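You operate a simulated robot arm through the tools that you are given. There is no shell and no other tool.

Carry out the task below with a simulated robot arm. There is one attempt and no reset: what you move stays moved.

JOB
Turn the ledger past the blue tab and lower the glass plate again.
Fine: raise the glass plate and open the page clip first; stop after that leaf and clip it down; the wing stays locked, the spine whole. Where these are worked on the way, their far stop is far enough and under half their travel is too little: page clip.

Only the result counts: the job must be done as asked and must still hold three seconds after the hand-in. Knocking over, shifting, dropping, spilling or breaking anything else fails it.

ROBOT AND FRAMES
A 6-joint arm with a fingered hand, fixed in place. Base frame: the origin is at the foot of the arm, x ahead of it, y to its left, z up. Readings come in m, rad, newtons and seconds.
With the tool pointing down near the work surface it reaches from about 0.28 to 0.92 m from the base axis. Its first joint turns from -2.897 to 2.897 rad. Payload 5 kg.
Tool frame: the origin (TCP) lies between the finger pads and is the grasp point; the fingertips stand 0.037 m ahead of it; z points along the fingers, y is the line along which they close. Largest opening 0.124 m; the body of the gripper starts 0.043 m behind the TCP. The gripper is a hand of 3 fingers: y runs from the thumb to the fingers, the wrist lies at [-0.021, -0.125, -0.215] in the tool frame.
Orientation is that of the tool frame in the base frame, as a unit quaternion [x, y, z, w]. With the fingers straight down and the wrist toward the robot, the tool's x, y and z point along [0, 1, 0], [1, 0, 0] and [0, 0, -1] of the base frame.

CONTROLS
- The arm moves only by the tool drive_tool. Its argument "targets" is a list of rows, each an object (a shift or turn left out is 0) with "offset": the shift along the tool's x, y, z in m, a list of three; "turn": the turn, a rotation vector about the tool's x, y, z in rad, a list of three. In form: [{"offset": [tx, ty, tz], "turn": [wx, wy, wz]}, ...]. A call has 1 to 20 rows; each row shifts and turns the commanded pose from where the row before left it, along the tool's axes as they then stand. Rows are played at 5 a second. More than 0.05 m and 0.15 rad between two rows, and nothing of the call is played. A pose out of reach is approached as far as the arm can. The call stops where the force on the tool passes 70 N (or 10 N more than at its start, if that is more) or the arm is blocked; 0.2 s more then pass. In this call time passes only in rows, and 0.2 s behind the last. It gives the time, the measured TCP pose, the force on the tool (base axes), the opening and the grip force at its end, in the units of the frame above (readings bear some noise), with the torque about the TCP (base axes, N m) and any sound that the robot's microphone picked up.
- Cameras (640 x 400 px; columns grow to the right, rows downward): "scene" is fixed at [0.0471, 0.4863, 1.6325]; the picture's right is [-0.95, -0.31, 0.00], its down [-0.15, 0.47, -0.87] and it looks along [0.27, -0.83, -0.49] (base axes); focal length 365 px, centre (320, 200). "wrist" rides on the gripper at [0.072, -0.104, -0.154] in the tool frame; the picture's right is [-0.83, 0.26, -0.49], its down [-0.51, -0.72, 0.47] and it looks along [-0.23, 0.64, 0.73] (tool axes); focal length 243 px, centre (320, 200). There is no depth. A picture from a camera that has moved, and an enlarged one, comes with that camera's place and axes in the base frame and with its lens. The place of the scene camera against the robot may be out by one fixed shift of up to 0.018 m in any direction.
- get_image(camera): a new picture of that camera. No time passes.
- finger_targets(index, middle, thumb_bend, thumb_turn): sets how far each is bent, from 0 (flat) to 100 (curled in); at 30 the hand is open as for a grip, at 70 the pads meet at the TCP. One left out holds its place. A second passes; each finger stops where it meets its share of the squeeze, and holds until it gets a number again. It is the only way to open and close the hand. It gives what a move gives, with no picture; readings hold the bend of each and the force on the fingers (four entries, about 0 where the hand has none), thumb and palm. thumb_turn goes from beside the hand (0) to across from the fingers (100), as for a grip.
- zoom(camera, box): a new picture of the part [left, top, right, bottom] of that camera's present view, enlarged. No time passes.
- job_done(): hands the job in; it is judged then, once.

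Nothing tells you positions but the pictures and the camera data. Unless the task says otherwise, let go and move clear before handing in.

The tools are called after ">>>" as a command line: name --argument value ..., lists and objects as JSON in quotes. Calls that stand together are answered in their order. drive_tool: Moves the arm, as the interface text tells. Its arguments: {"type":"object","properties":{"targets":{"type":"array","items":{"type":"object","properties":{"offset":{"type":"array","items":{"type":"number"}},"turn":{"type":"array","items":{"type":"number"}}}}}},"required":["targets"]} The other tools are called the same way: finger_targets (index, middle, thumb_bend, thumb_turn) moves the fingers one by one; get_image (camera) takes a picture; zoom (camera, box) takes an enlarged picture of a part of a camera's view; job_done () hands the job in.

At the start:

```text
t: 0.0
ee_pos: [0.4095, -0.6225, 1.2335]
tool_rot: [0.707, 0.707, 0.0, 0.0]
force: [0.3, -1.0, -0.2]
moment: [-0.01, -0.01, 0.0]
grip_width: 0.1237
gripper_force: 0.0
shape: jaw
bend: [30.0, 30.0, 30.0, 98.0]
finger forces: [0.0, 0.0, 0.1, 0.1, 0.0, 0.1]
```

scene: 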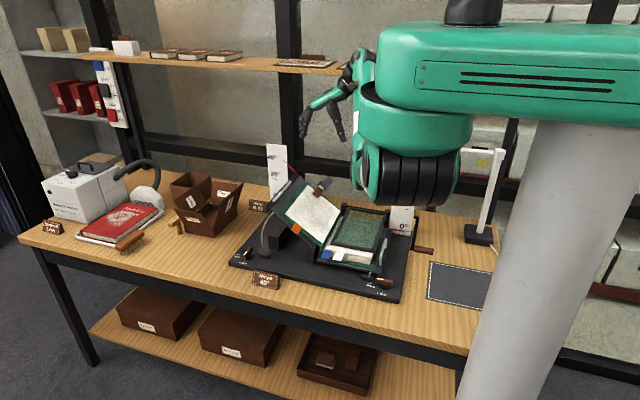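
wrist: 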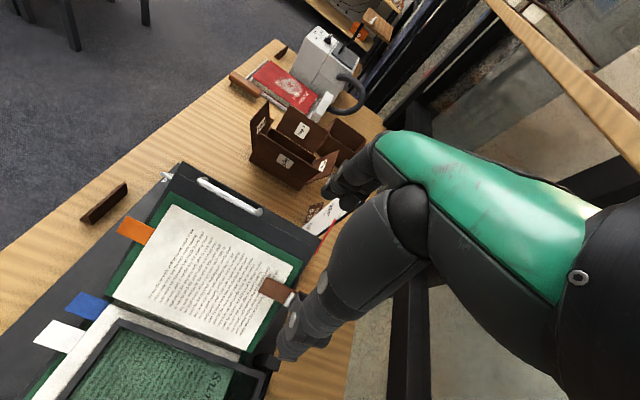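

I see a bench with a book cradle holding a ledger: the left leaf has a brown clip, and the right side is under a framed glass plate with tabs. I'll enlarge the views before moving.

>>> zoom --camera "scene" --box '[220, 140, 440, 310]'

>>> zoom --camera "scene" --box '[310, 190, 430, 300]'

>>> zoom --camera "wrist" --box '[0, 150, 340, 400]'

>>> zoom --camera "scene" --box '[0, 130, 280, 300]'

```text
2.35 times, centred on (330, 225) of scene
camera zoom: at [0.0471, 0.4863, 1.6325], right [-0.95, -0.31, 0.0], down [-0.15, 0.47, -0.87], along [0.27, -0.83, -0.49], focal length 860 px, centre (296, 141)
```

zoom: 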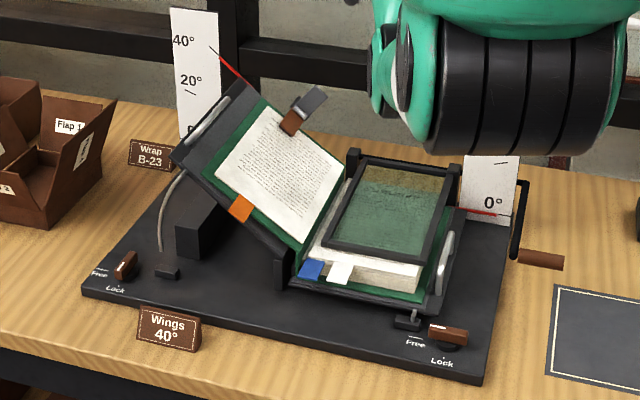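

```text
3.64 times, centred on (370, 245) of scene
camera zoom: at [0.0471, 0.4863, 1.6325], right [-0.95, -0.31, 0.0], down [-0.15, 0.47, -0.87], along [0.27, -0.83, -0.49], focal length 1329 px, centre (138, 36)
```

zoom: 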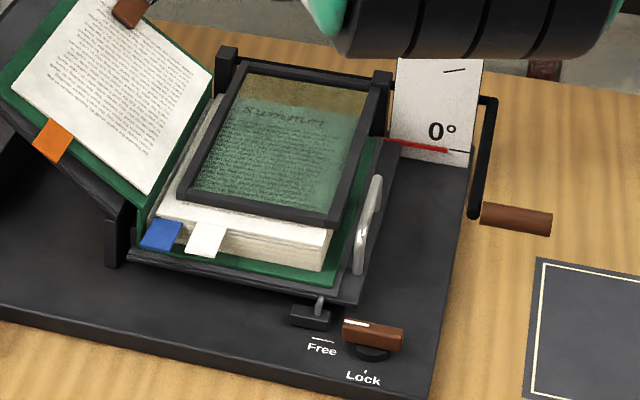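

```text
1.60 times, centred on (170, 275) of wrist
camera zoom: at [0.3042, -0.5501, 1.3854], right [0.26, -0.83, 0.49], down [-0.72, -0.51, -0.47], along [0.64, -0.23, -0.73], focal length 388 px, centre (560, 80)
```

zoom: 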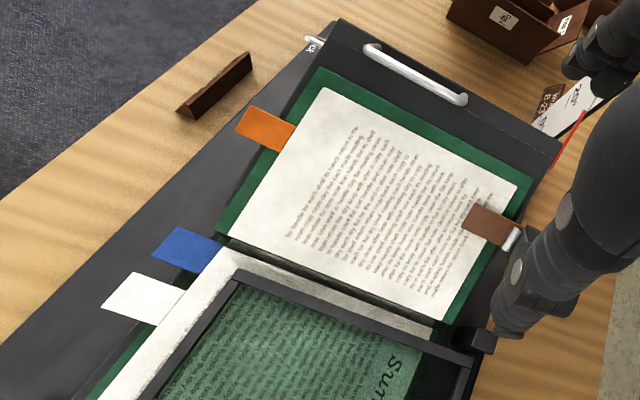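

```text
2.29 times, centred on (140, 215) of scene
camera zoom: at [0.0471, 0.4863, 1.6325], right [-0.95, -0.31, 0.0], down [-0.15, 0.47, -0.87], along [0.27, -0.83, -0.49], focal length 835 px, centre (731, 166)
```

zoom: 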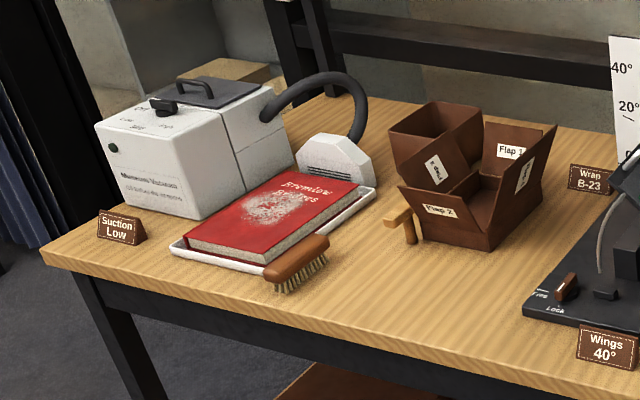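

The ledger's spine runs along y. The blue tab is near (0.33, -0.43, 0.885), on the right-hand stack under the framed plate. I'll look closer at the plate hinge, the crank and the clip.

>>> zoom --camera "scene" --box '[380, 190, 440, 260]'

>>> zoom --camera "scene" --box '[280, 165, 350, 215]'

>>> zoom --camera "scene" --box '[310, 230, 400, 300]'

>>> zoom --camera "wrist" --box '[220, 250, 340, 400]'

>>> zoom --camera "wrist" --box '[30, 270, 170, 400]'

```text
5.71 times, centred on (410, 225) of scene
camera zoom: at [0.0471, 0.4863, 1.6325], right [-0.95, -0.31, 0.0], down [-0.15, 0.47, -0.87], along [0.27, -0.83, -0.49], focal length 2088 px, centre (-194, 57)
```

zoom: 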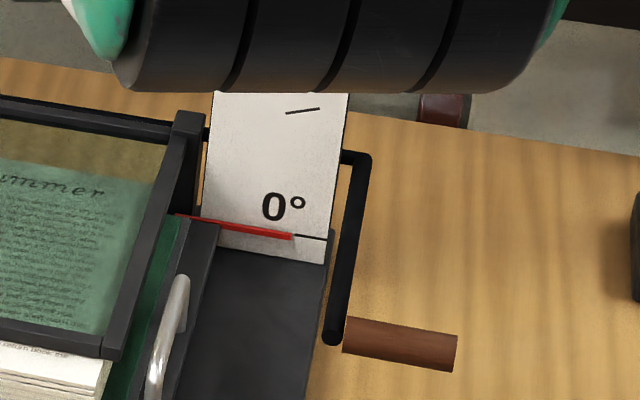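

```text
8.00 times, centred on (315, 190) of scene
camera zoom: at [0.0471, 0.4863, 1.6325], right [-0.95, -0.31, 0.0], down [-0.15, 0.47, -0.87], along [0.27, -0.83, -0.49], focal length 2923 px, centre (360, 280)
```

zoom: 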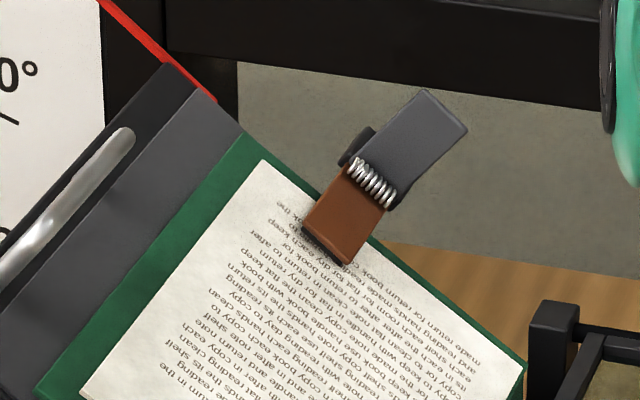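

```text
5.71 times, centred on (355, 265) of scene
camera zoom: at [0.0471, 0.4863, 1.6325], right [-0.95, -0.31, 0.0], down [-0.15, 0.47, -0.87], along [0.27, -0.83, -0.49], focal length 2088 px, centre (120, -171)
```

zoom: 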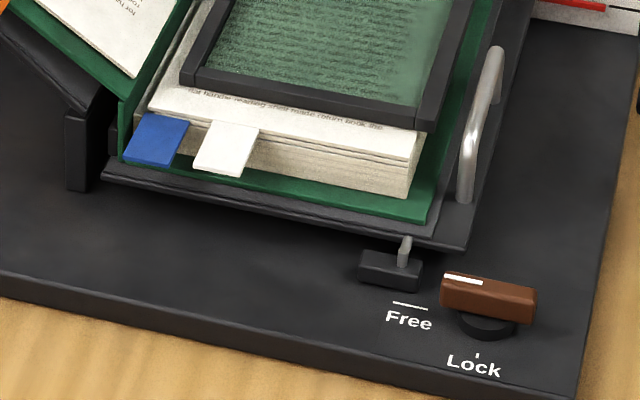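

```text
2.67 times, centred on (280, 325) of wrist
camera zoom: at [0.3042, -0.5501, 1.3854], right [0.26, -0.83, 0.49], down [-0.72, -0.51, -0.47], along [0.64, -0.23, -0.73], focal length 647 px, centre (427, -133)
```

zoom: 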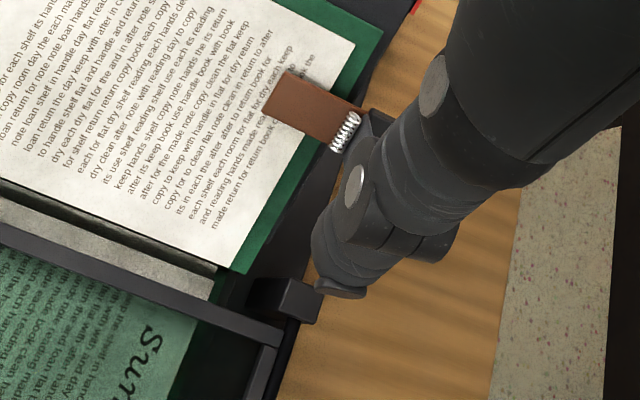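

```text
3.08 times, centred on (100, 335) of wrist
camera zoom: at [0.3042, -0.5501, 1.3854], right [0.26, -0.83, 0.49], down [-0.72, -0.51, -0.47], along [0.64, -0.23, -0.73], focal length 746 px, centre (997, -215)
```

zoom: 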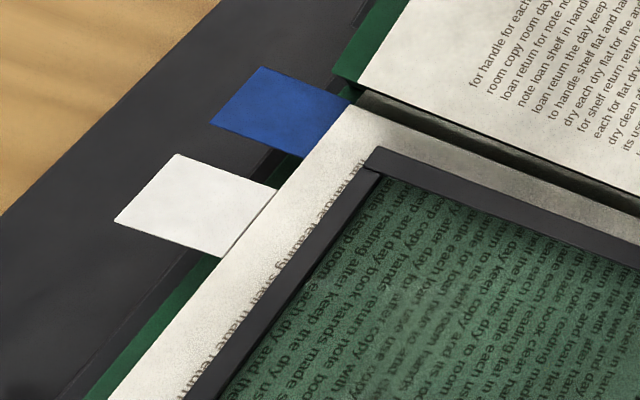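

The crank handle at about (0.03, -0.56, 0.88) looks coaxial with the plate hinge. I'll move the arm over the open area on the right for close wrist views of the tabs and stack.

>>> drive_tool --targets '[{"offset": [0.0224, -0.0263, 0.012]}, {"offset": [0.0224, -0.0263, 0.012]}, {"offset": [0.0224, -0.0263, 0.012]}, {"offset": [0.0224, -0.0263, 0.012]}, {"offset": [0.0224, -0.0263, 0.012]}, {"offset": [0.0224, -0.0263, 0.012]}, {"offset": [0.0224, -0.0263, 0.012]}, {"offset": [0.0224, -0.0263, 0.012]}, {"offset": [0.0224, -0.0263, 0.012]}, {"offset": [0.0224, -0.0263, 0.012]}]'

>>> get_image --camera "wrist"

>>> get_image --camera "scene"

```text
t: 2.2
ee_pos: [0.2335, -0.4921, 1.0039]
tool_rot: [0.708, 0.706, 0.0, 0.001]
force: [0.7, -0.5, -0.4]
moment: [0.02, -0.01, 0.0]
grip_width: 0.1236
gripper_force: 0.1
shape: jaw
bend: [30.0, 30.0, 30.0, 98.0]
finger forces: [0.1, 0.1, 0.1, 0.0, 0.0, 0.0]
out of reach, approached as far as the arm can: row 1, 2, 3, 4, 5, 6, 7, 8, 9, 10
```

```text
taken
camera wrist: at [0.1289, -0.4191, 1.1567], right [0.26, -0.83, 0.5], down [-0.72, -0.51, -0.47], along [0.64, -0.24, -0.73], focal length 243 px, centre (320, 200)
```

wrist: 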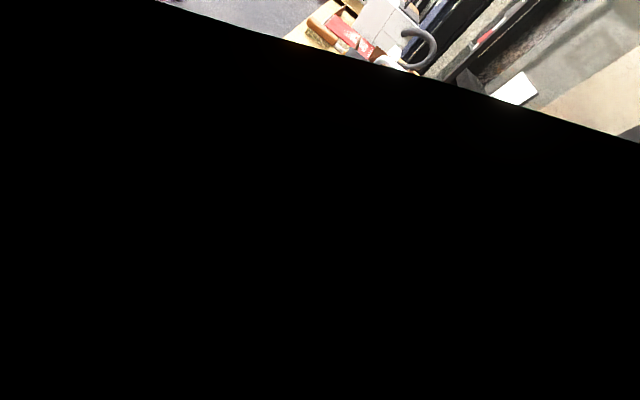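

```text
taken
```

scene: 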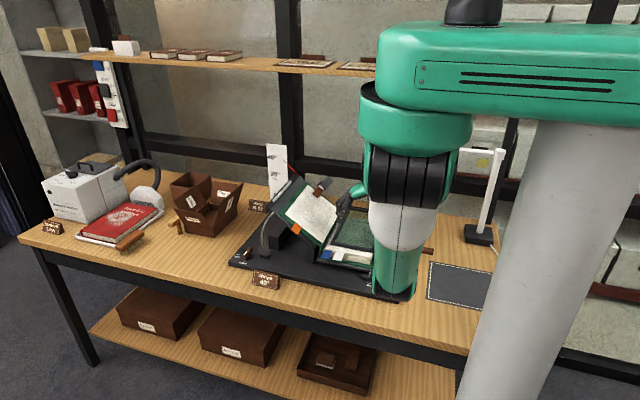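

The hand came in lower than commanded and the wrist camera is now blocked by the forearm. I'll zoom in to understand the arm's posture.

>>> zoom --camera "scene" --box '[300, 60, 500, 310]'

>>> zoom --camera "scene" --box '[310, 180, 440, 310]'

```text
1.60 times, centred on (400, 185) of scene
camera zoom: at [0.0471, 0.4863, 1.6325], right [-0.95, -0.31, 0.0], down [-0.15, 0.47, -0.87], along [0.27, -0.83, -0.49], focal length 585 px, centre (192, 224)
```

zoom: 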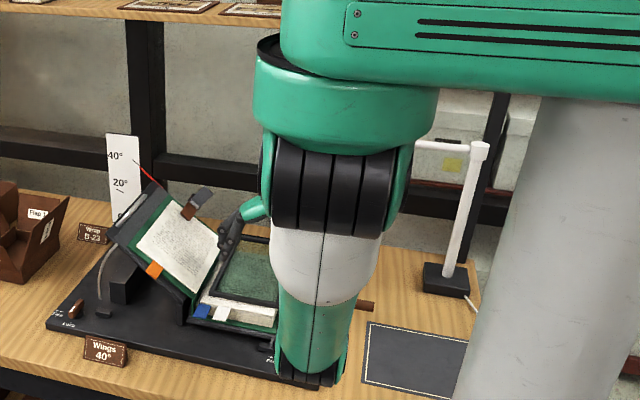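

```text
3.08 times, centred on (375, 245) of scene
camera zoom: at [0.0471, 0.4863, 1.6325], right [-0.95, -0.31, 0.0], down [-0.15, 0.47, -0.87], along [0.27, -0.83, -0.49], focal length 1124 px, centre (151, 62)
```

zoom: 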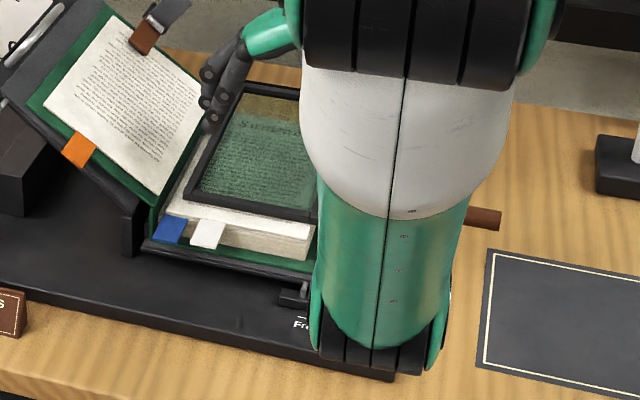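

The elbow hangs low near the front of the bench, so this pose is close to the inner reach limit. I'll back out a little and check how the commanded pose is tracked.

>>> drive_tool --targets '[{"offset": [0, 0.02, -0.02]}]'

```text
t: 2.6
ee_pos: [0.2566, -0.4958, 1.0203]
tool_rot: [0.708, 0.706, 0.0, 0.002]
force: [-0.5, -0.2, 0.2]
moment: [0.02, 0.0, 0.0]
grip_width: 0.1237
gripper_force: 0.0
shape: jaw
bend: [30.0, 30.0, 30.0, 98.0]
finger forces: [0.0, 0.0, 0.0, 0.1, 0.0, 0.0]
out of reach, approached as far as the arm can: row 1
```

Commands continue from the pose actually reached. I'll back out further, then yaw the hand step by step toward the wrist-toward-robot orientation to see what is reachable.

>>> drive_tool --targets '[{"offset": [-0.02, 0.01, -0.03]}, {"offset": [-0.02, 0.01, -0.03]}, {"offset": [-0.02, 0.01, -0.03]}, {"offset": [-0.02, 0.01, -0.03]}]'

>>> drive_tool --targets '[{"turn": [0, 0, 0.14]}, {"turn": [0, 0, 0.14]}, {"turn": [0, 0, 0.14]}, {"turn": [0, 0, 0.14]}, {"turn": [0, 0, 0.14]}]'

>>> get_image --camera "wrist"

>>> get_image --camera "scene"

```text
t: 3.6
ee_pos: [0.3084, -0.5853, 1.1184]
tool_rot: [0.708, 0.706, 0.0, 0.003]
force: [-0.1, -0.3, 0.2]
moment: [0.02, 0.0, 0.05]
grip_width: 0.1237
gripper_force: 0.0
shape: jaw
bend: [30.0, 30.0, 30.0, 98.0]
finger forces: [0.1, 0.1, 0.1, 0.0, 0.0, 0.0]
out of reach, approached as far as the arm can: row 1, 2, 3, 4
```

```text
t: 4.8
ee_pos: [0.3076, -0.5874, 1.1175]
tool_rot: [0.907, 0.42, 0.0, 0.0]
force: [0.2, -0.1, -0.4]
moment: [0.03, -0.02, 0.0]
grip_width: 0.1237
gripper_force: 0.1
shape: jaw
bend: [30.0, 30.0, 30.0, 98.0]
finger forces: [0.0, 0.1, 0.1, 0.0, 0.1, 0.0]
```

```text
taken
camera wrist: at [0.2749, -0.466, 1.2699], right [-0.34, -0.8, 0.49], down [-0.88, 0.08, -0.47], along [0.34, -0.59, -0.73], focal length 243 px, centre (320, 200)
```

wrist: 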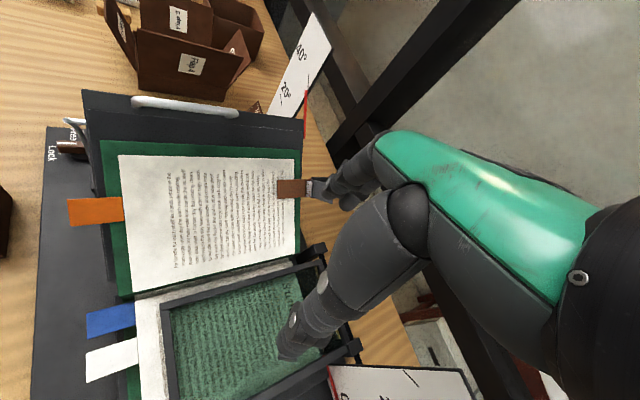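

```text
taken
```

scene: 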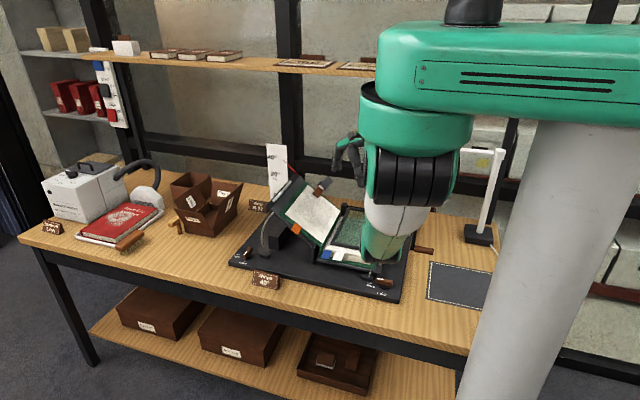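

Yawing toward the robot works without a reach warning and gives a good view. I'll finish the yaw so the closing line lies along y.

>>> drive_tool --targets '[{"turn": [0, 0, 0.145]}, {"turn": [0, 0, 0.145]}, {"turn": [0, 0, 0.145]}, {"turn": [0, 0, 0.145]}, {"turn": [0, 0, 0.145]}, {"turn": [0, 0, 0.143]}]'

>>> get_image --camera "wrist"

>>> get_image --camera "scene"

```text
t: 6.2
ee_pos: [0.3081, -0.5908, 1.1187]
tool_rot: [1.0, 0.0, 0.0, 0.0]
force: [0.7, -0.9, 0.1]
moment: [0.0, -0.02, 0.04]
grip_width: 0.1235
gripper_force: 0.1
shape: jaw
bend: [30.0, 30.0, 30.0, 98.0]
finger forces: [0.0, 0.0, 0.0, 0.0, 0.1, 0.0]
```

```text
taken
camera wrist: at [0.3797, -0.4854, 1.2702], right [-0.83, -0.26, 0.49], down [-0.51, 0.72, -0.47], along [-0.23, -0.64, -0.73], focal length 243 px, centre (320, 200)
```

wrist: 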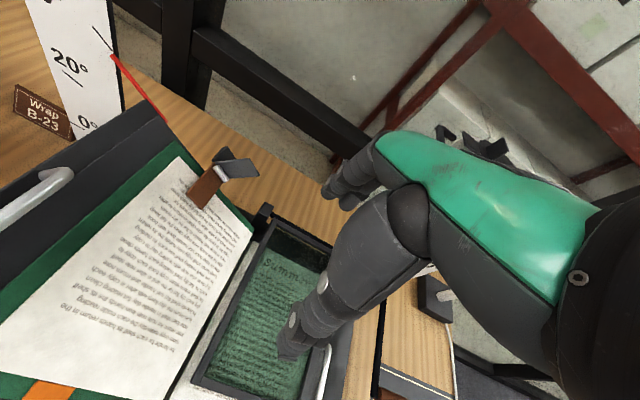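

```text
taken
```

scene: 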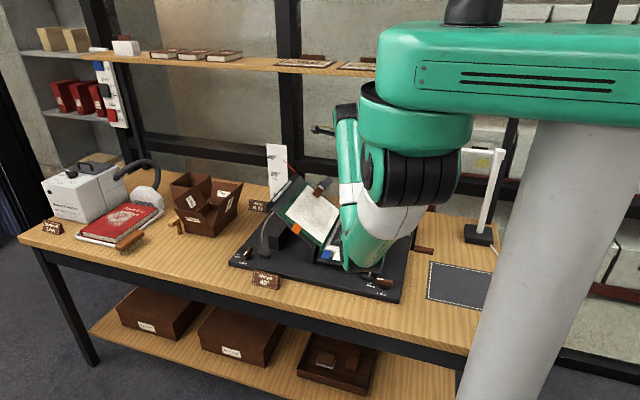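

Now tool x is +x, tool y is -y and tool z points down. I'll zoom in on the clip and the plate hinge from here.

>>> zoom --camera "wrist" --box '[160, 130, 280, 220]'

>>> zoom --camera "wrist" --box '[180, 190, 460, 400]'

>>> zoom --camera "scene" --box '[270, 160, 370, 230]'

```text
4.44 times, centred on (220, 175) of wrist
camera zoom: at [0.3797, -0.4854, 1.2702], right [-0.83, -0.26, 0.49], down [-0.51, 0.72, -0.47], along [-0.23, -0.64, -0.73], focal length 1078 px, centre (764, 311)
```

zoom: 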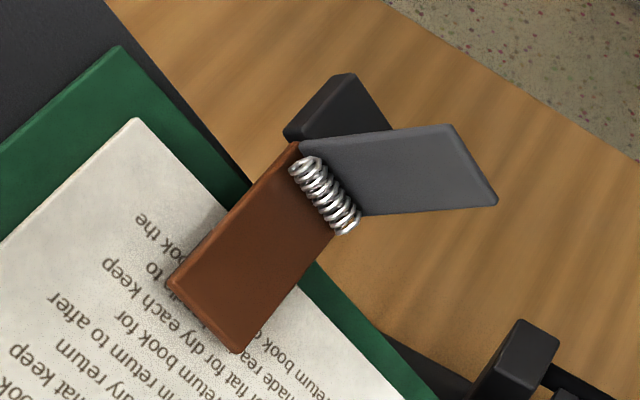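

```text
1.90 times, centred on (320, 295) of wrist
camera zoom: at [0.3797, -0.4854, 1.2702], right [-0.83, -0.26, 0.49], down [-0.51, 0.72, -0.47], along [-0.23, -0.64, -0.73], focal length 462 px, centre (320, 19)
```

zoom: 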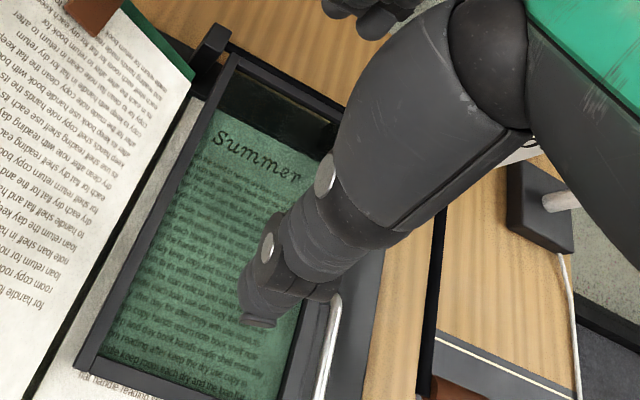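

```text
5.71 times, centred on (320, 195) of scene
camera zoom: at [0.0471, 0.4863, 1.6325], right [-0.95, -0.31, 0.0], down [-0.15, 0.47, -0.87], along [0.27, -0.83, -0.49], focal length 2088 px, centre (320, 229)
```

zoom: 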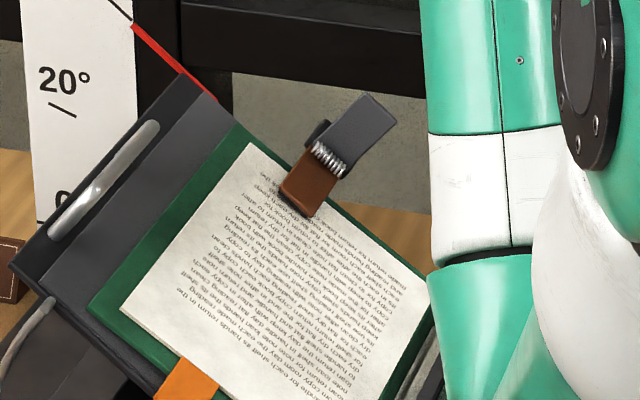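

The crank arm lies horizontally, level with the plate. It runs from the hinge at about (0.06, -0.70, 0.91) to the handle at about (0.03, -0.54, 0.895), so raising the handle in an arc should lift the plate. I'll move above the handle and check.

>>> drive_tool --targets '[{"offset": [-0.035, -0.005, 0.01]}, {"offset": [-0.035, -0.005, 0.01]}, {"offset": [-0.035, -0.005, 0.01]}, {"offset": [-0.035, -0.005, 0.01]}]'

>>> get_image --camera "scene"

>>> get_image --camera "wrist"

```text
t: 7.2
ee_pos: [0.165, -0.5669, 1.0774]
tool_rot: [1.0, 0.002, -0.001, 0.001]
force: [0.9, 0.2, -0.7]
moment: [0.01, 0.02, 0.02]
grip_width: 0.1238
gripper_force: 0.0
shape: jaw
bend: [30.0, 30.0, 30.0, 98.0]
finger forces: [0.0, 0.1, 0.0, 0.0, 0.1, 0.0]
```

```text
taken
```

scene: 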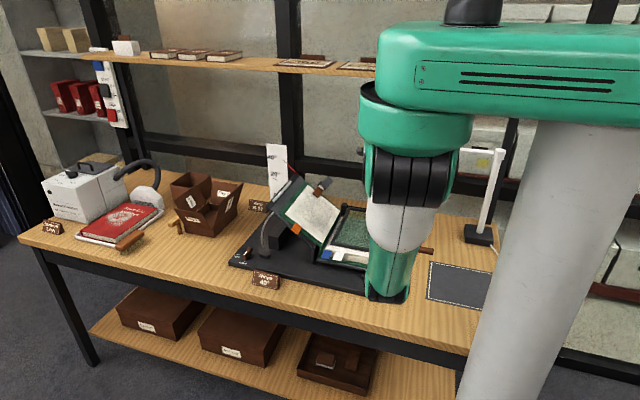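

```text
taken
camera wrist: at [0.2373, -0.463, 1.229], right [-0.83, -0.26, 0.49], down [-0.51, 0.72, -0.47], along [-0.23, -0.64, -0.73], focal length 243 px, centre (320, 200)
```

wrist: 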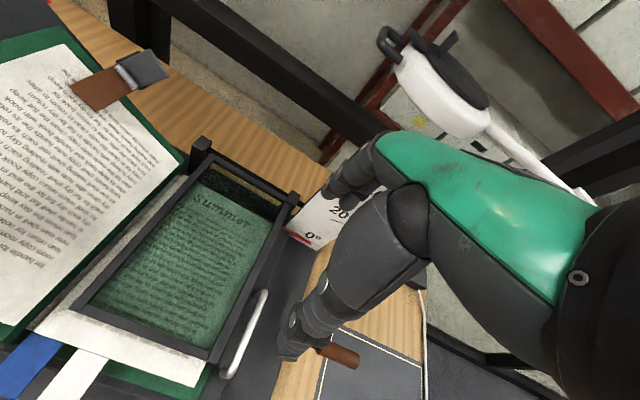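

The handle's position agrees between views, at about (0.027, -0.535, 0.895). I'll move directly above it.

>>> drive_tool --targets '[{"offset": [-0.036, -0.007, 0.017]}, {"offset": [-0.036, -0.007, 0.017]}, {"offset": [-0.036, -0.007, 0.017]}, {"offset": [-0.035, -0.006, 0.017]}]'

>>> get_image --camera "scene"

>>> get_image --camera "wrist"

```text
t: 8.2
ee_pos: [0.0227, -0.5418, 1.0067]
tool_rot: [1.0, 0.002, 0.001, 0.0]
force: [-0.3, -0.3, 0.3]
moment: [-0.04, 0.02, 0.01]
grip_width: 0.1239
gripper_force: 0.0
shape: jaw
bend: [30.0, 30.0, 30.0, 98.0]
finger forces: [0.0, 0.0, 0.0, 0.1, 0.0, 0.1]
```

```text
taken
```

scene: 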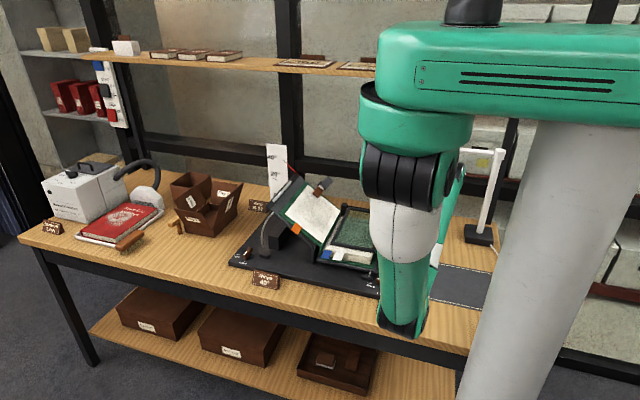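

```text
taken
camera wrist: at [0.0943, -0.4374, 1.1589], right [-0.83, -0.26, 0.49], down [-0.51, 0.72, -0.47], along [-0.23, -0.64, -0.73], focal length 243 px, centre (320, 200)
```

wrist: 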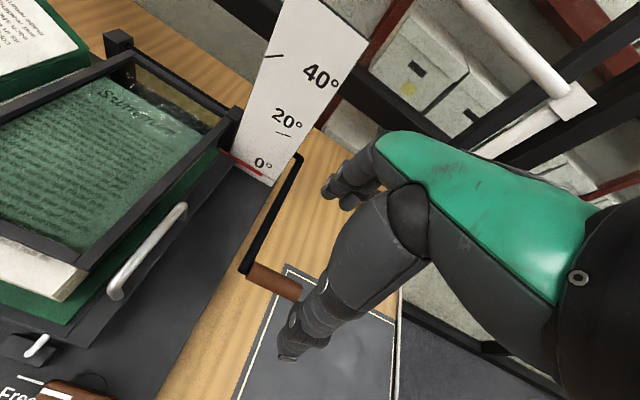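

I'm above the handle. Now I'll descend around it.

>>> drive_tool --targets '[{"offset": [-0.002, -0.003, 0.028]}, {"offset": [-0.002, -0.003, 0.028]}, {"offset": [-0.001, -0.003, 0.028]}, {"offset": [0, 0, 0.027]}]'

>>> get_image --camera "scene"

>>> get_image --camera "wrist"

```text
t: 9.2
ee_pos: [0.021, -0.5347, 0.8976]
tool_rot: [1.0, 0.001, 0.0, 0.0]
force: [0.2, -0.8, -0.2]
moment: [0.01, 0.02, -0.03]
grip_width: 0.1239
gripper_force: 0.1
shape: jaw
bend: [30.0, 30.0, 30.0, 98.0]
finger forces: [0.1, 0.0, 0.0, 0.0, 0.1, 0.1]
```

```text
taken
```

scene: 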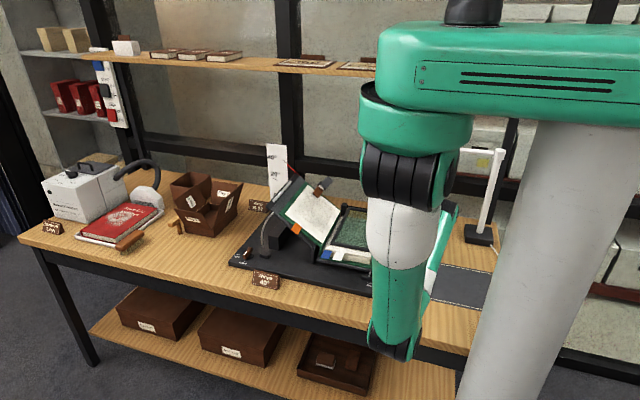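

```text
taken
camera wrist: at [0.0919, -0.4302, 1.0495], right [-0.83, -0.26, 0.49], down [-0.51, 0.72, -0.47], along [-0.23, -0.64, -0.73], focal length 243 px, centre (320, 200)
```

wrist: 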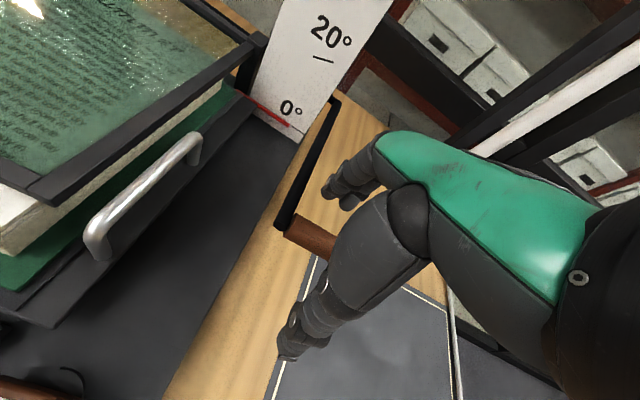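

The handle lies between thumb and fingers, right at the grasp point. I'll close gently.

>>> finger_targets --index 70 --middle 70 --thumb_bend 70

>>> get_image --camera "wrist"

```text
t: 10.2
ee_pos: [0.0192, -0.5341, 0.8977]
tool_rot: [1.0, 0.002, 0.0, 0.001]
force: [0.2, 1.0, -1.7]
moment: [0.0, 0.01, 0.04]
grip_width: 0.0116
gripper_force: 2.7
shape: fingers
bend: [69.0, 70.0, 68.0, 98.0]
finger forces: [1.3, 0.0, 0.0, 0.0, 2.7, 0.0]
```

```text
taken
camera wrist: at [0.0919, -0.4301, 1.0496], right [-0.83, -0.26, 0.49], down [-0.51, 0.72, -0.47], along [-0.23, -0.64, -0.73], focal length 243 px, centre (320, 200)
```

wrist: 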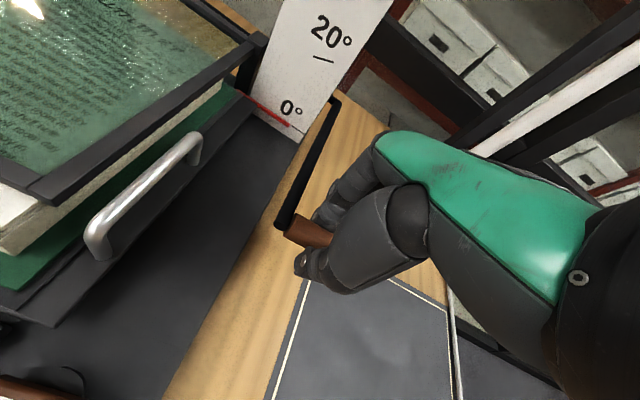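

Only the index and thumb touch the handle, so the middle finger seems to be off its end. I'll reopen slightly, shift about 12 mm toward the crank arm and close more firmly.

>>> finger_targets --index 50 --middle 50 --thumb_bend 50

>>> drive_tool --targets '[{"offset": [0.01, 0, 0.002]}]'

>>> finger_targets --index 80 --middle 80 --thumb_bend 80

>>> zoom --camera "wrist" --box '[220, 120, 460, 320]'

```text
t: 11.2
ee_pos: [0.0212, -0.5339, 0.8969]
tool_rot: [1.0, 0.002, 0.0, 0.0]
force: [-0.8, 0.3, 0.4]
moment: [0.01, -0.02, 0.01]
grip_width: 0.0671
gripper_force: 0.1
shape: fingers
bend: [50.0, 50.0, 50.0, 98.0]
finger forces: [0.0, 0.0, 0.0, 0.0, 0.0, 0.0]
```

```text
t: 11.6
ee_pos: [0.0293, -0.535, 0.8952]
tool_rot: [1.0, 0.002, 0.001, 0.0]
force: [0.5, 0.9, 1.0]
moment: [0.02, -0.02, 0.0]
grip_width: 0.067
gripper_force: 0.1
shape: fingers
bend: [50.0, 50.0, 50.0, 98.0]
finger forces: [0.0, 0.0, 0.0, 0.1, 0.0, 0.0]
```

```text
t: 12.6
ee_pos: [0.0298, -0.5344, 0.8966]
tool_rot: [1.0, 0.002, 0.0, 0.0]
force: [0.4, -0.2, -2.3]
moment: [-0.01, -0.02, 0.0]
grip_width: 0.0
gripper_force: 0.6
shape: fingers
bend: [75.0, 80.0, 73.0, 97.0]
finger forces: [0.0, 1.3, 0.0, 0.1, 0.0, 0.0]
```

```text
2.00 times, centred on (340, 220) of wrist
camera zoom: at [0.1014, -0.4302, 1.0487], right [-0.83, -0.26, 0.49], down [-0.51, 0.72, -0.47], along [-0.23, -0.64, -0.73], focal length 485 px, centre (280, 160)
```

zoom: 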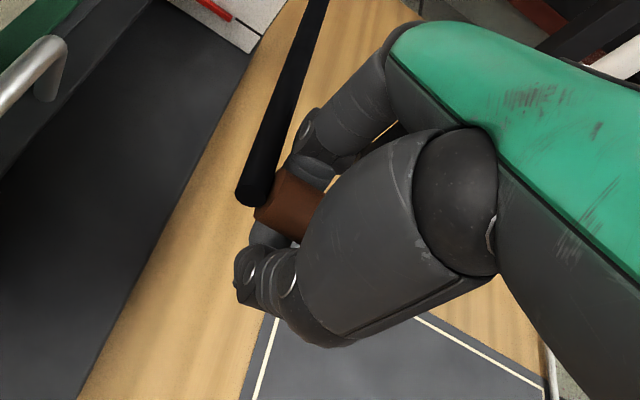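

The fingers closed beneath the handle, so it is caged and can turn freely, which suits lifting. I'll try a small lift.

>>> drive_tool --targets '[{"offset": [0, 0, -0.015]}, {"offset": [0, 0.001, -0.015]}, {"offset": [0, 0.002, -0.015]}]'

>>> get_image --camera "wrist"

>>> get_image --camera "scene"

```text
t: 13.4
ee_pos: [0.0281, -0.5375, 0.9409]
tool_rot: [1.0, 0.002, 0.0, 0.0]
force: [1.9, -6.2, -3.4]
moment: [0.06, 0.0, 0.14]
grip_width: 0.0002
gripper_force: 2.3
shape: fingers
bend: [75.0, 80.0, 73.0, 97.0]
finger forces: [0.0, 5.4, 0.1, 0.0, 0.0, 0.0]
```

```text
taken
camera wrist: at [0.1004, -0.4332, 1.093], right [-0.83, -0.26, 0.49], down [-0.51, 0.72, -0.47], along [-0.23, -0.64, -0.73], focal length 243 px, centre (320, 200)
```

wrist: 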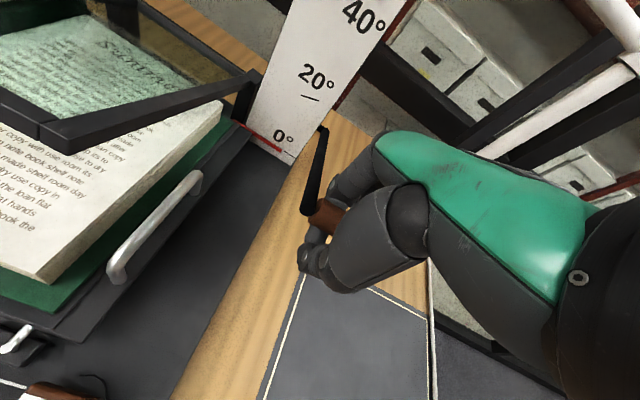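

```text
taken
```

scene: 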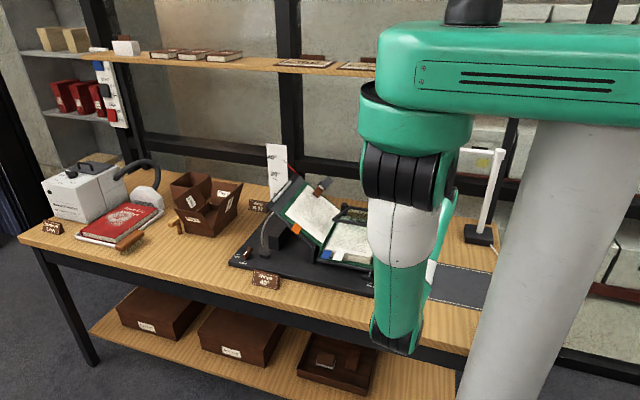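

The plate rises with the crank as expected, and the forces are small. I'll continue the arc to about 45°.

>>> drive_tool --targets '[{"offset": [0, 0.0065, -0.014]}, {"offset": [0, 0.0065, -0.013]}, {"offset": [0, 0.0072, -0.0125]}, {"offset": [0, 0.0072, -0.0125]}, {"offset": [0, 0.0093, -0.011]}, {"offset": [0, 0.0093, -0.011]}]'

>>> get_image --camera "wrist"

>>> get_image --camera "scene"

```text
t: 14.8
ee_pos: [0.0283, -0.5815, 1.0147]
tool_rot: [1.0, 0.001, -0.001, 0.0]
force: [1.2, -4.0, -5.4]
moment: [0.11, -0.06, 0.09]
grip_width: 0.0001
gripper_force: 3.7
shape: fingers
bend: [76.0, 80.0, 73.0, 97.0]
finger forces: [0.2, 6.6, 0.0, 0.1, 0.0, 0.0]
```

```text
taken
camera wrist: at [0.1004, -0.4783, 1.166], right [-0.83, -0.26, 0.49], down [-0.51, 0.72, -0.47], along [-0.23, -0.64, -0.73], focal length 243 px, centre (320, 200)
```

wrist: 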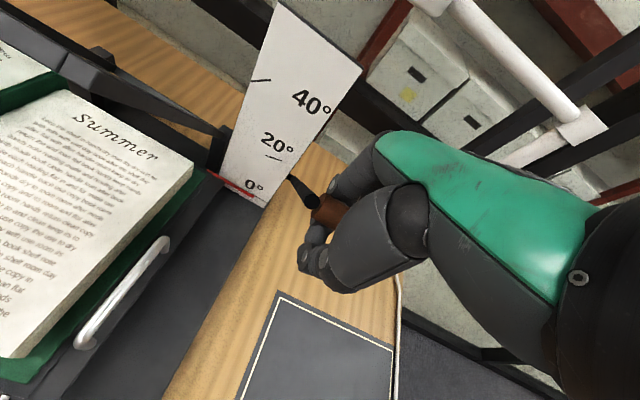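

```text
taken
```

scene: 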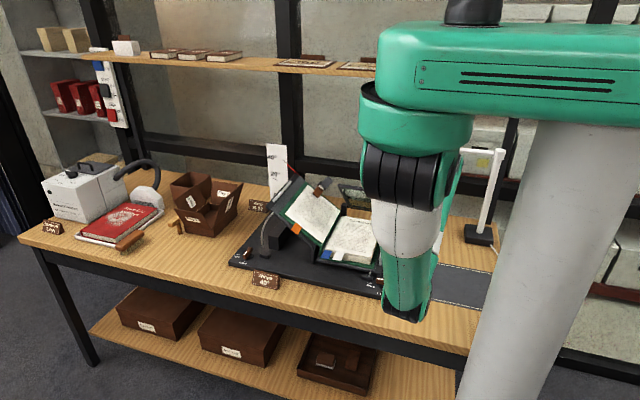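

Working well. The lamp arm stands behind at y≈-0.8, so I'll continue in smaller increments and check clearance.

>>> drive_tool --targets '[{"offset": [0, 0.011, -0.0095]}, {"offset": [0, 0.011, -0.009]}, {"offset": [0, 0.0125, -0.0075]}, {"offset": [0, 0.0125, -0.007]}]'

>>> get_image --camera "wrist"

>>> get_image --camera "scene"

```text
t: 15.8
ee_pos: [0.0292, -0.629, 1.0465]
tool_rot: [1.0, 0.001, 0.0, -0.001]
force: [-1.8, -3.7, -9.9]
moment: [0.25, -0.12, -0.01]
grip_width: 0.0
gripper_force: 5.4
shape: fingers
bend: [76.0, 79.0, 74.0, 97.0]
finger forces: [2.0, 8.6, 0.0, 0.0, 0.0, 0.0]
```

```text
taken
camera wrist: at [0.1011, -0.5263, 1.1998], right [-0.83, -0.26, 0.49], down [-0.51, 0.72, -0.47], along [-0.23, -0.64, -0.73], focal length 243 px, centre (320, 200)
```

wrist: 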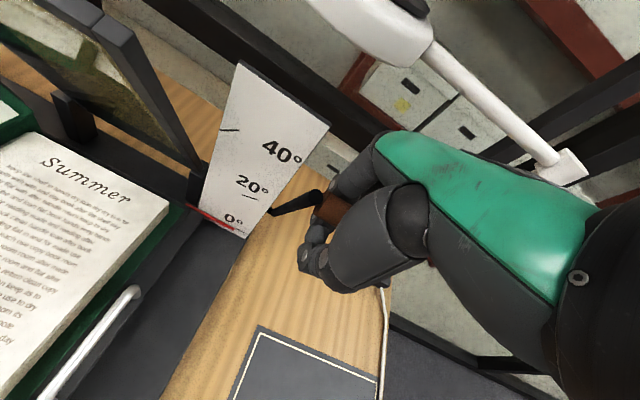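

```text
taken
```

scene: 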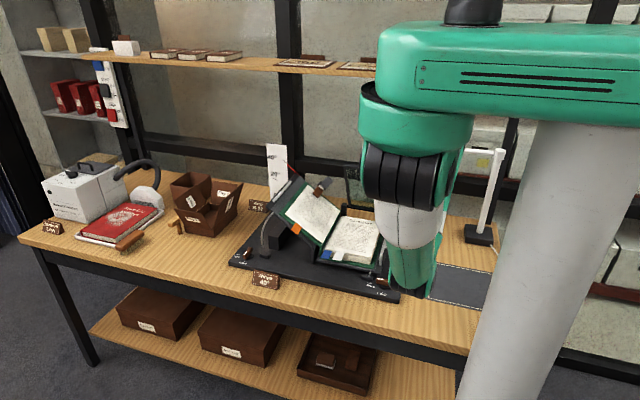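

The force is mostly radial, so my arc is a few mm too large. The plate's own weight accounts for the rest, so it needs to pass vertical. The lamp bar (y≈-0.77, z≈1.15) is behind my hand, so I'll tilt the hand forward about the handle to keep the palm clear.

>>> drive_tool --targets '[{"offset": [0, 0.002, 0.004]}, {"offset": [0, 0.0015, 0], "turn": [-0.12, 0, 0]}, {"offset": [0, 0.0015, 0], "turn": [-0.12, 0, 0]}, {"offset": [0, 0.0015, -0.001], "turn": [-0.12, 0, 0]}]'

>>> get_image --camera "wrist"

>>> get_image --camera "scene"

```text
t: 16.8
ee_pos: [0.0288, -0.6373, 1.0425]
tool_rot: [0.984, 0.001, 0.0, 0.177]
force: [-0.4, -7.8, -18.5]
moment: [0.45, -0.17, 0.07]
grip_width: 0.0002
gripper_force: 7.4
shape: fingers
bend: [76.0, 79.0, 74.0, 97.0]
finger forces: [3.4, 12.0, 0.0, 0.1, 0.0, 0.0]
```

```text
taken
camera wrist: at [0.101, -0.4856, 1.1492], right [-0.83, -0.08, 0.55], down [-0.51, 0.51, -0.69], along [-0.23, -0.86, -0.46], focal length 243 px, centre (320, 200)
```

wrist: 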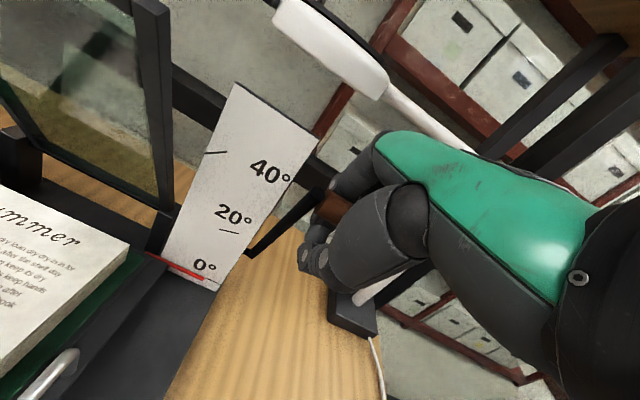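

```text
taken
```

scene: 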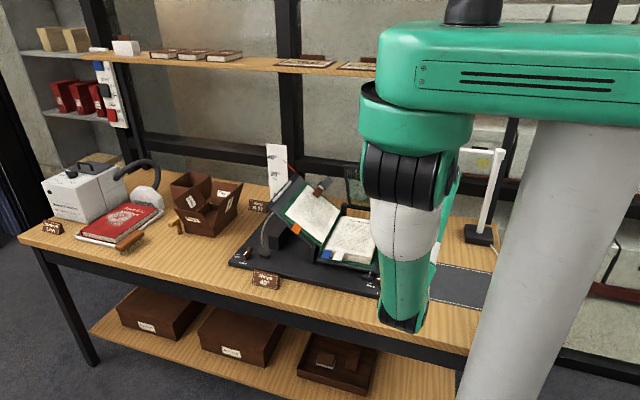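

Radial force has risen, so I'll ease in along the finger direction to relieve it.

>>> drive_tool --targets '[{"offset": [0, 0, 0.004]}, {"offset": [0, 0, 0.004]}]'

```text
t: 17.4
ee_pos: [0.0286, -0.6408, 1.0402]
tool_rot: [0.983, 0.002, 0.0, 0.182]
force: [-0.3, 0.0, -1.8]
moment: [0.07, -0.04, -0.02]
grip_width: 0.0
gripper_force: 0.9
shape: fingers
bend: [76.0, 80.0, 74.0, 97.0]
finger forces: [0.0, 0.8, 0.0, 0.1, 0.0, 0.0]
```

Force is nearly zero now. From the contact data I fit the hinge at about y=-0.686, z=0.915, with a radius of about 0.15. I'll continue toward 80° while tilting further.

>>> drive_tool --targets '[{"offset": [0, 0.0093, 0.0003], "turn": [-0.08, 0, 0]}, {"offset": [0, 0.0093, 0.001], "turn": [-0.08, 0, 0]}, {"offset": [0, 0.0091, 0.0018], "turn": [-0.08, 0, 0]}]'

>>> get_image --camera "wrist"

>>> zoom --camera "scene" --box '[320, 120, 520, 250]'

```text
t: 18.2
ee_pos: [0.0294, -0.667, 1.0467]
tool_rot: [0.955, 0.001, 0.0, 0.297]
force: [0.7, 0.4, -0.2]
moment: [0.03, -0.02, -0.01]
grip_width: 0.0002
gripper_force: 0.8
shape: fingers
bend: [76.0, 80.0, 74.0, 97.0]
finger forces: [0.1, 0.1, 0.1, 0.1, 0.6, 0.0]
```

```text
taken
camera wrist: at [0.101, -0.4931, 1.1137], right [-0.83, 0.06, 0.55], down [-0.51, 0.33, -0.8], along [-0.23, -0.94, -0.24], focal length 243 px, centre (320, 200)
```

wrist: 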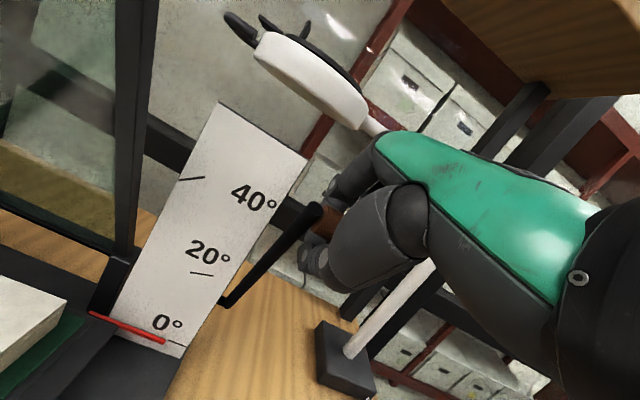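

```text
3.08 times, centred on (420, 185) of scene
camera zoom: at [0.0471, 0.4863, 1.6325], right [-0.95, -0.31, 0.0], down [-0.15, 0.47, -0.87], along [0.27, -0.83, -0.49], focal length 1124 px, centre (12, 246)
```

zoom: 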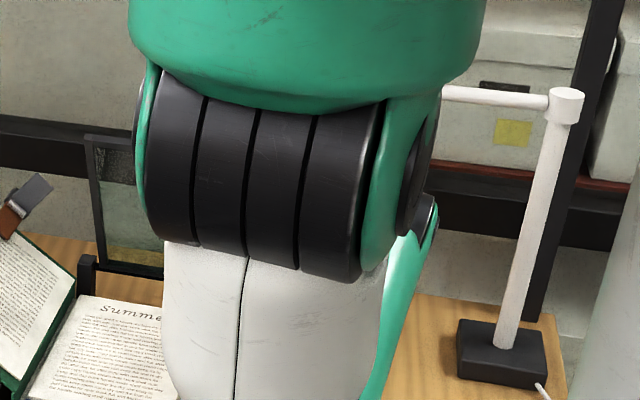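

Contact is light at about 80°, and the lamp arm is still about 5 cm behind the knuckle. I'll continue in small steps past vertical with a bit more tilt.

>>> drive_tool --targets '[{"offset": [0, 0.0093, 0.0045], "turn": [-0.0625, 0, 0]}, {"offset": [0, 0.009, 0.0051], "turn": [-0.0625, 0, 0]}]'

>>> get_image --camera "wrist"

```text
t: 18.8
ee_pos: [0.0295, -0.687, 1.0513]
tool_rot: [0.934, 0.001, 0.0, 0.356]
force: [-0.6, 0.9, -0.9]
moment: [-0.02, -0.01, -0.01]
grip_width: 0.0001
gripper_force: 0.5
shape: fingers
bend: [76.0, 80.0, 74.0, 97.0]
finger forces: [0.0, 0.1, 0.1, 0.0, 0.7, 0.1]
```

```text
taken
camera wrist: at [0.1014, -0.5067, 1.0948], right [-0.83, 0.13, 0.54], down [-0.51, 0.22, -0.83], along [-0.23, -0.97, -0.12], focal length 243 px, centre (320, 200)
```

wrist: 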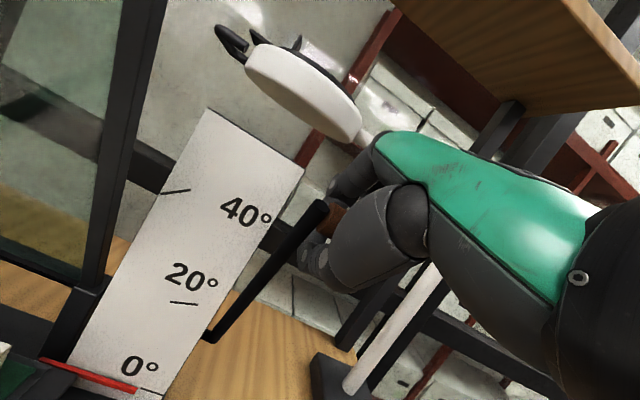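

Still light contact at about 87°. I'll go on over the vertical.

>>> drive_tool --targets '[{"offset": [0, 0.0087, 0.0056], "turn": [-0.0625, 0, 0]}, {"offset": [0, 0.0083, 0.0062], "turn": [-0.0625, 0, 0]}]'

>>> get_image --camera "wrist"

>>> zoom --camera "scene" --box '[320, 120, 520, 250]'

```text
t: 19.4
ee_pos: [0.0304, -0.7071, 1.0518]
tool_rot: [0.911, 0.0, 0.0, 0.412]
force: [1.1, 0.9, -0.2]
moment: [-0.06, -0.01, 0.01]
grip_width: 0.0001
gripper_force: 0.3
shape: fingers
bend: [76.0, 80.0, 74.0, 97.0]
finger forces: [0.0, 0.0, 0.0, 0.1, 0.5, 0.0]
```

```text
taken
camera wrist: at [0.1021, -0.5223, 1.0743], right [-0.83, 0.2, 0.52], down [-0.51, 0.12, -0.85], along [-0.23, -0.97, 0.0], focal length 243 px, centre (320, 200)
```

wrist: 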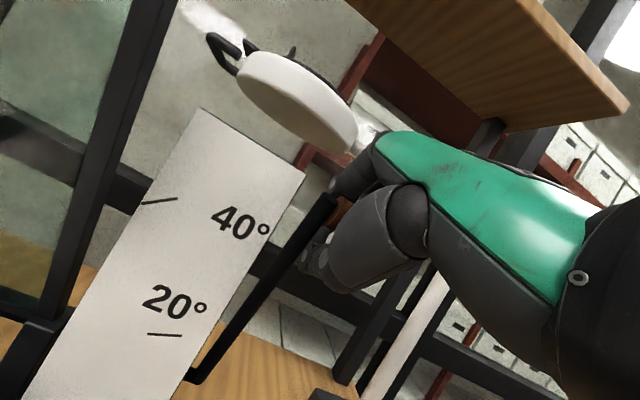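

```text
3.08 times, centred on (420, 185) of scene
camera zoom: at [0.0471, 0.4863, 1.6325], right [-0.95, -0.31, 0.0], down [-0.15, 0.47, -0.87], along [0.27, -0.83, -0.49], focal length 1124 px, centre (12, 246)
```

zoom: 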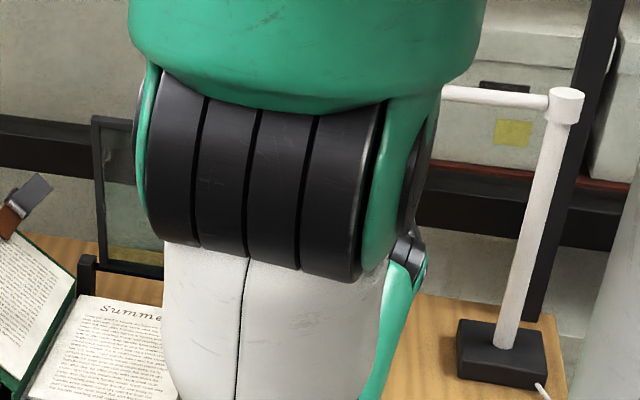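

I'm now slightly past vertical. Before continuing I'll check how close the knuckles are to the lamp head.

>>> zoom --camera "wrist" --box '[240, 80, 440, 300]'

```text
1.82 times, centred on (340, 190) of wrist
camera zoom: at [0.1021, -0.5223, 1.0743], right [-0.83, 0.2, 0.52], down [-0.51, 0.12, -0.85], along [-0.23, -0.97, 0.0], focal length 441 px, centre (284, 218)
```

zoom: 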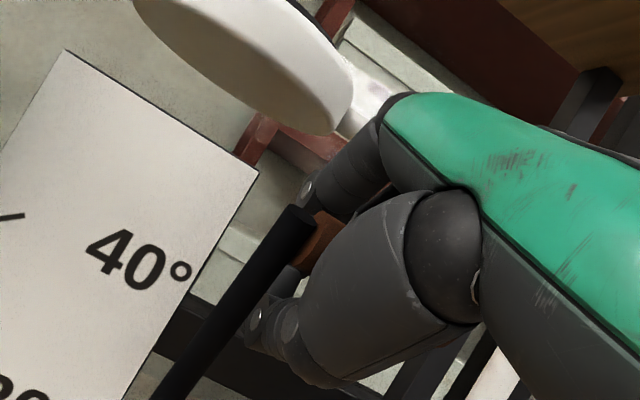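

>>> zoom --camera "scene" --box '[330, 140, 380, 220]'

>>> zoom --camera "wrist" --box '[0, 0, 240, 400]'

```text
5.00 times, centred on (355, 180) of scene
camera zoom: at [0.0471, 0.4863, 1.6325], right [-0.95, -0.31, 0.0], down [-0.15, 0.47, -0.87], along [0.27, -0.83, -0.49], focal length 1827 px, centre (145, 300)
```

zoom: 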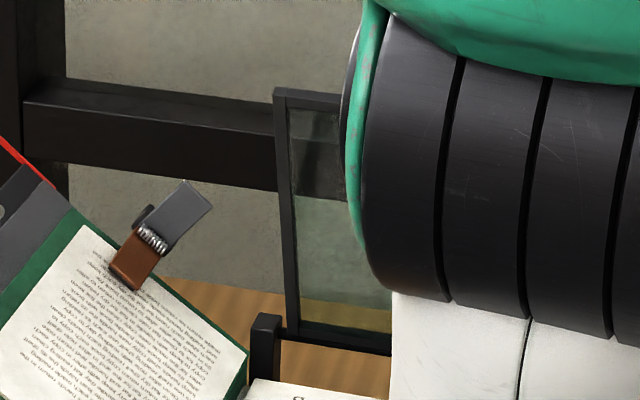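

```text
1.00 times, centred on (120, 200) of wrist (not enlarged: the box is as wide or as high as the picture)
camera zoom: at [0.1021, -0.5223, 1.0743], right [-0.83, 0.2, 0.52], down [-0.51, 0.12, -0.85], along [-0.23, -0.97, 0.0], focal length 243 px, centre (520, 200)
```

zoom: 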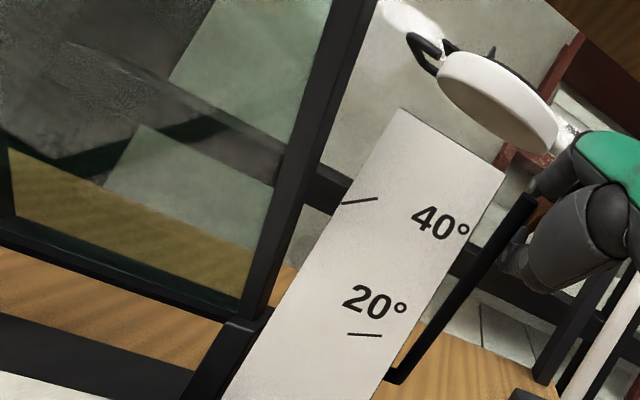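

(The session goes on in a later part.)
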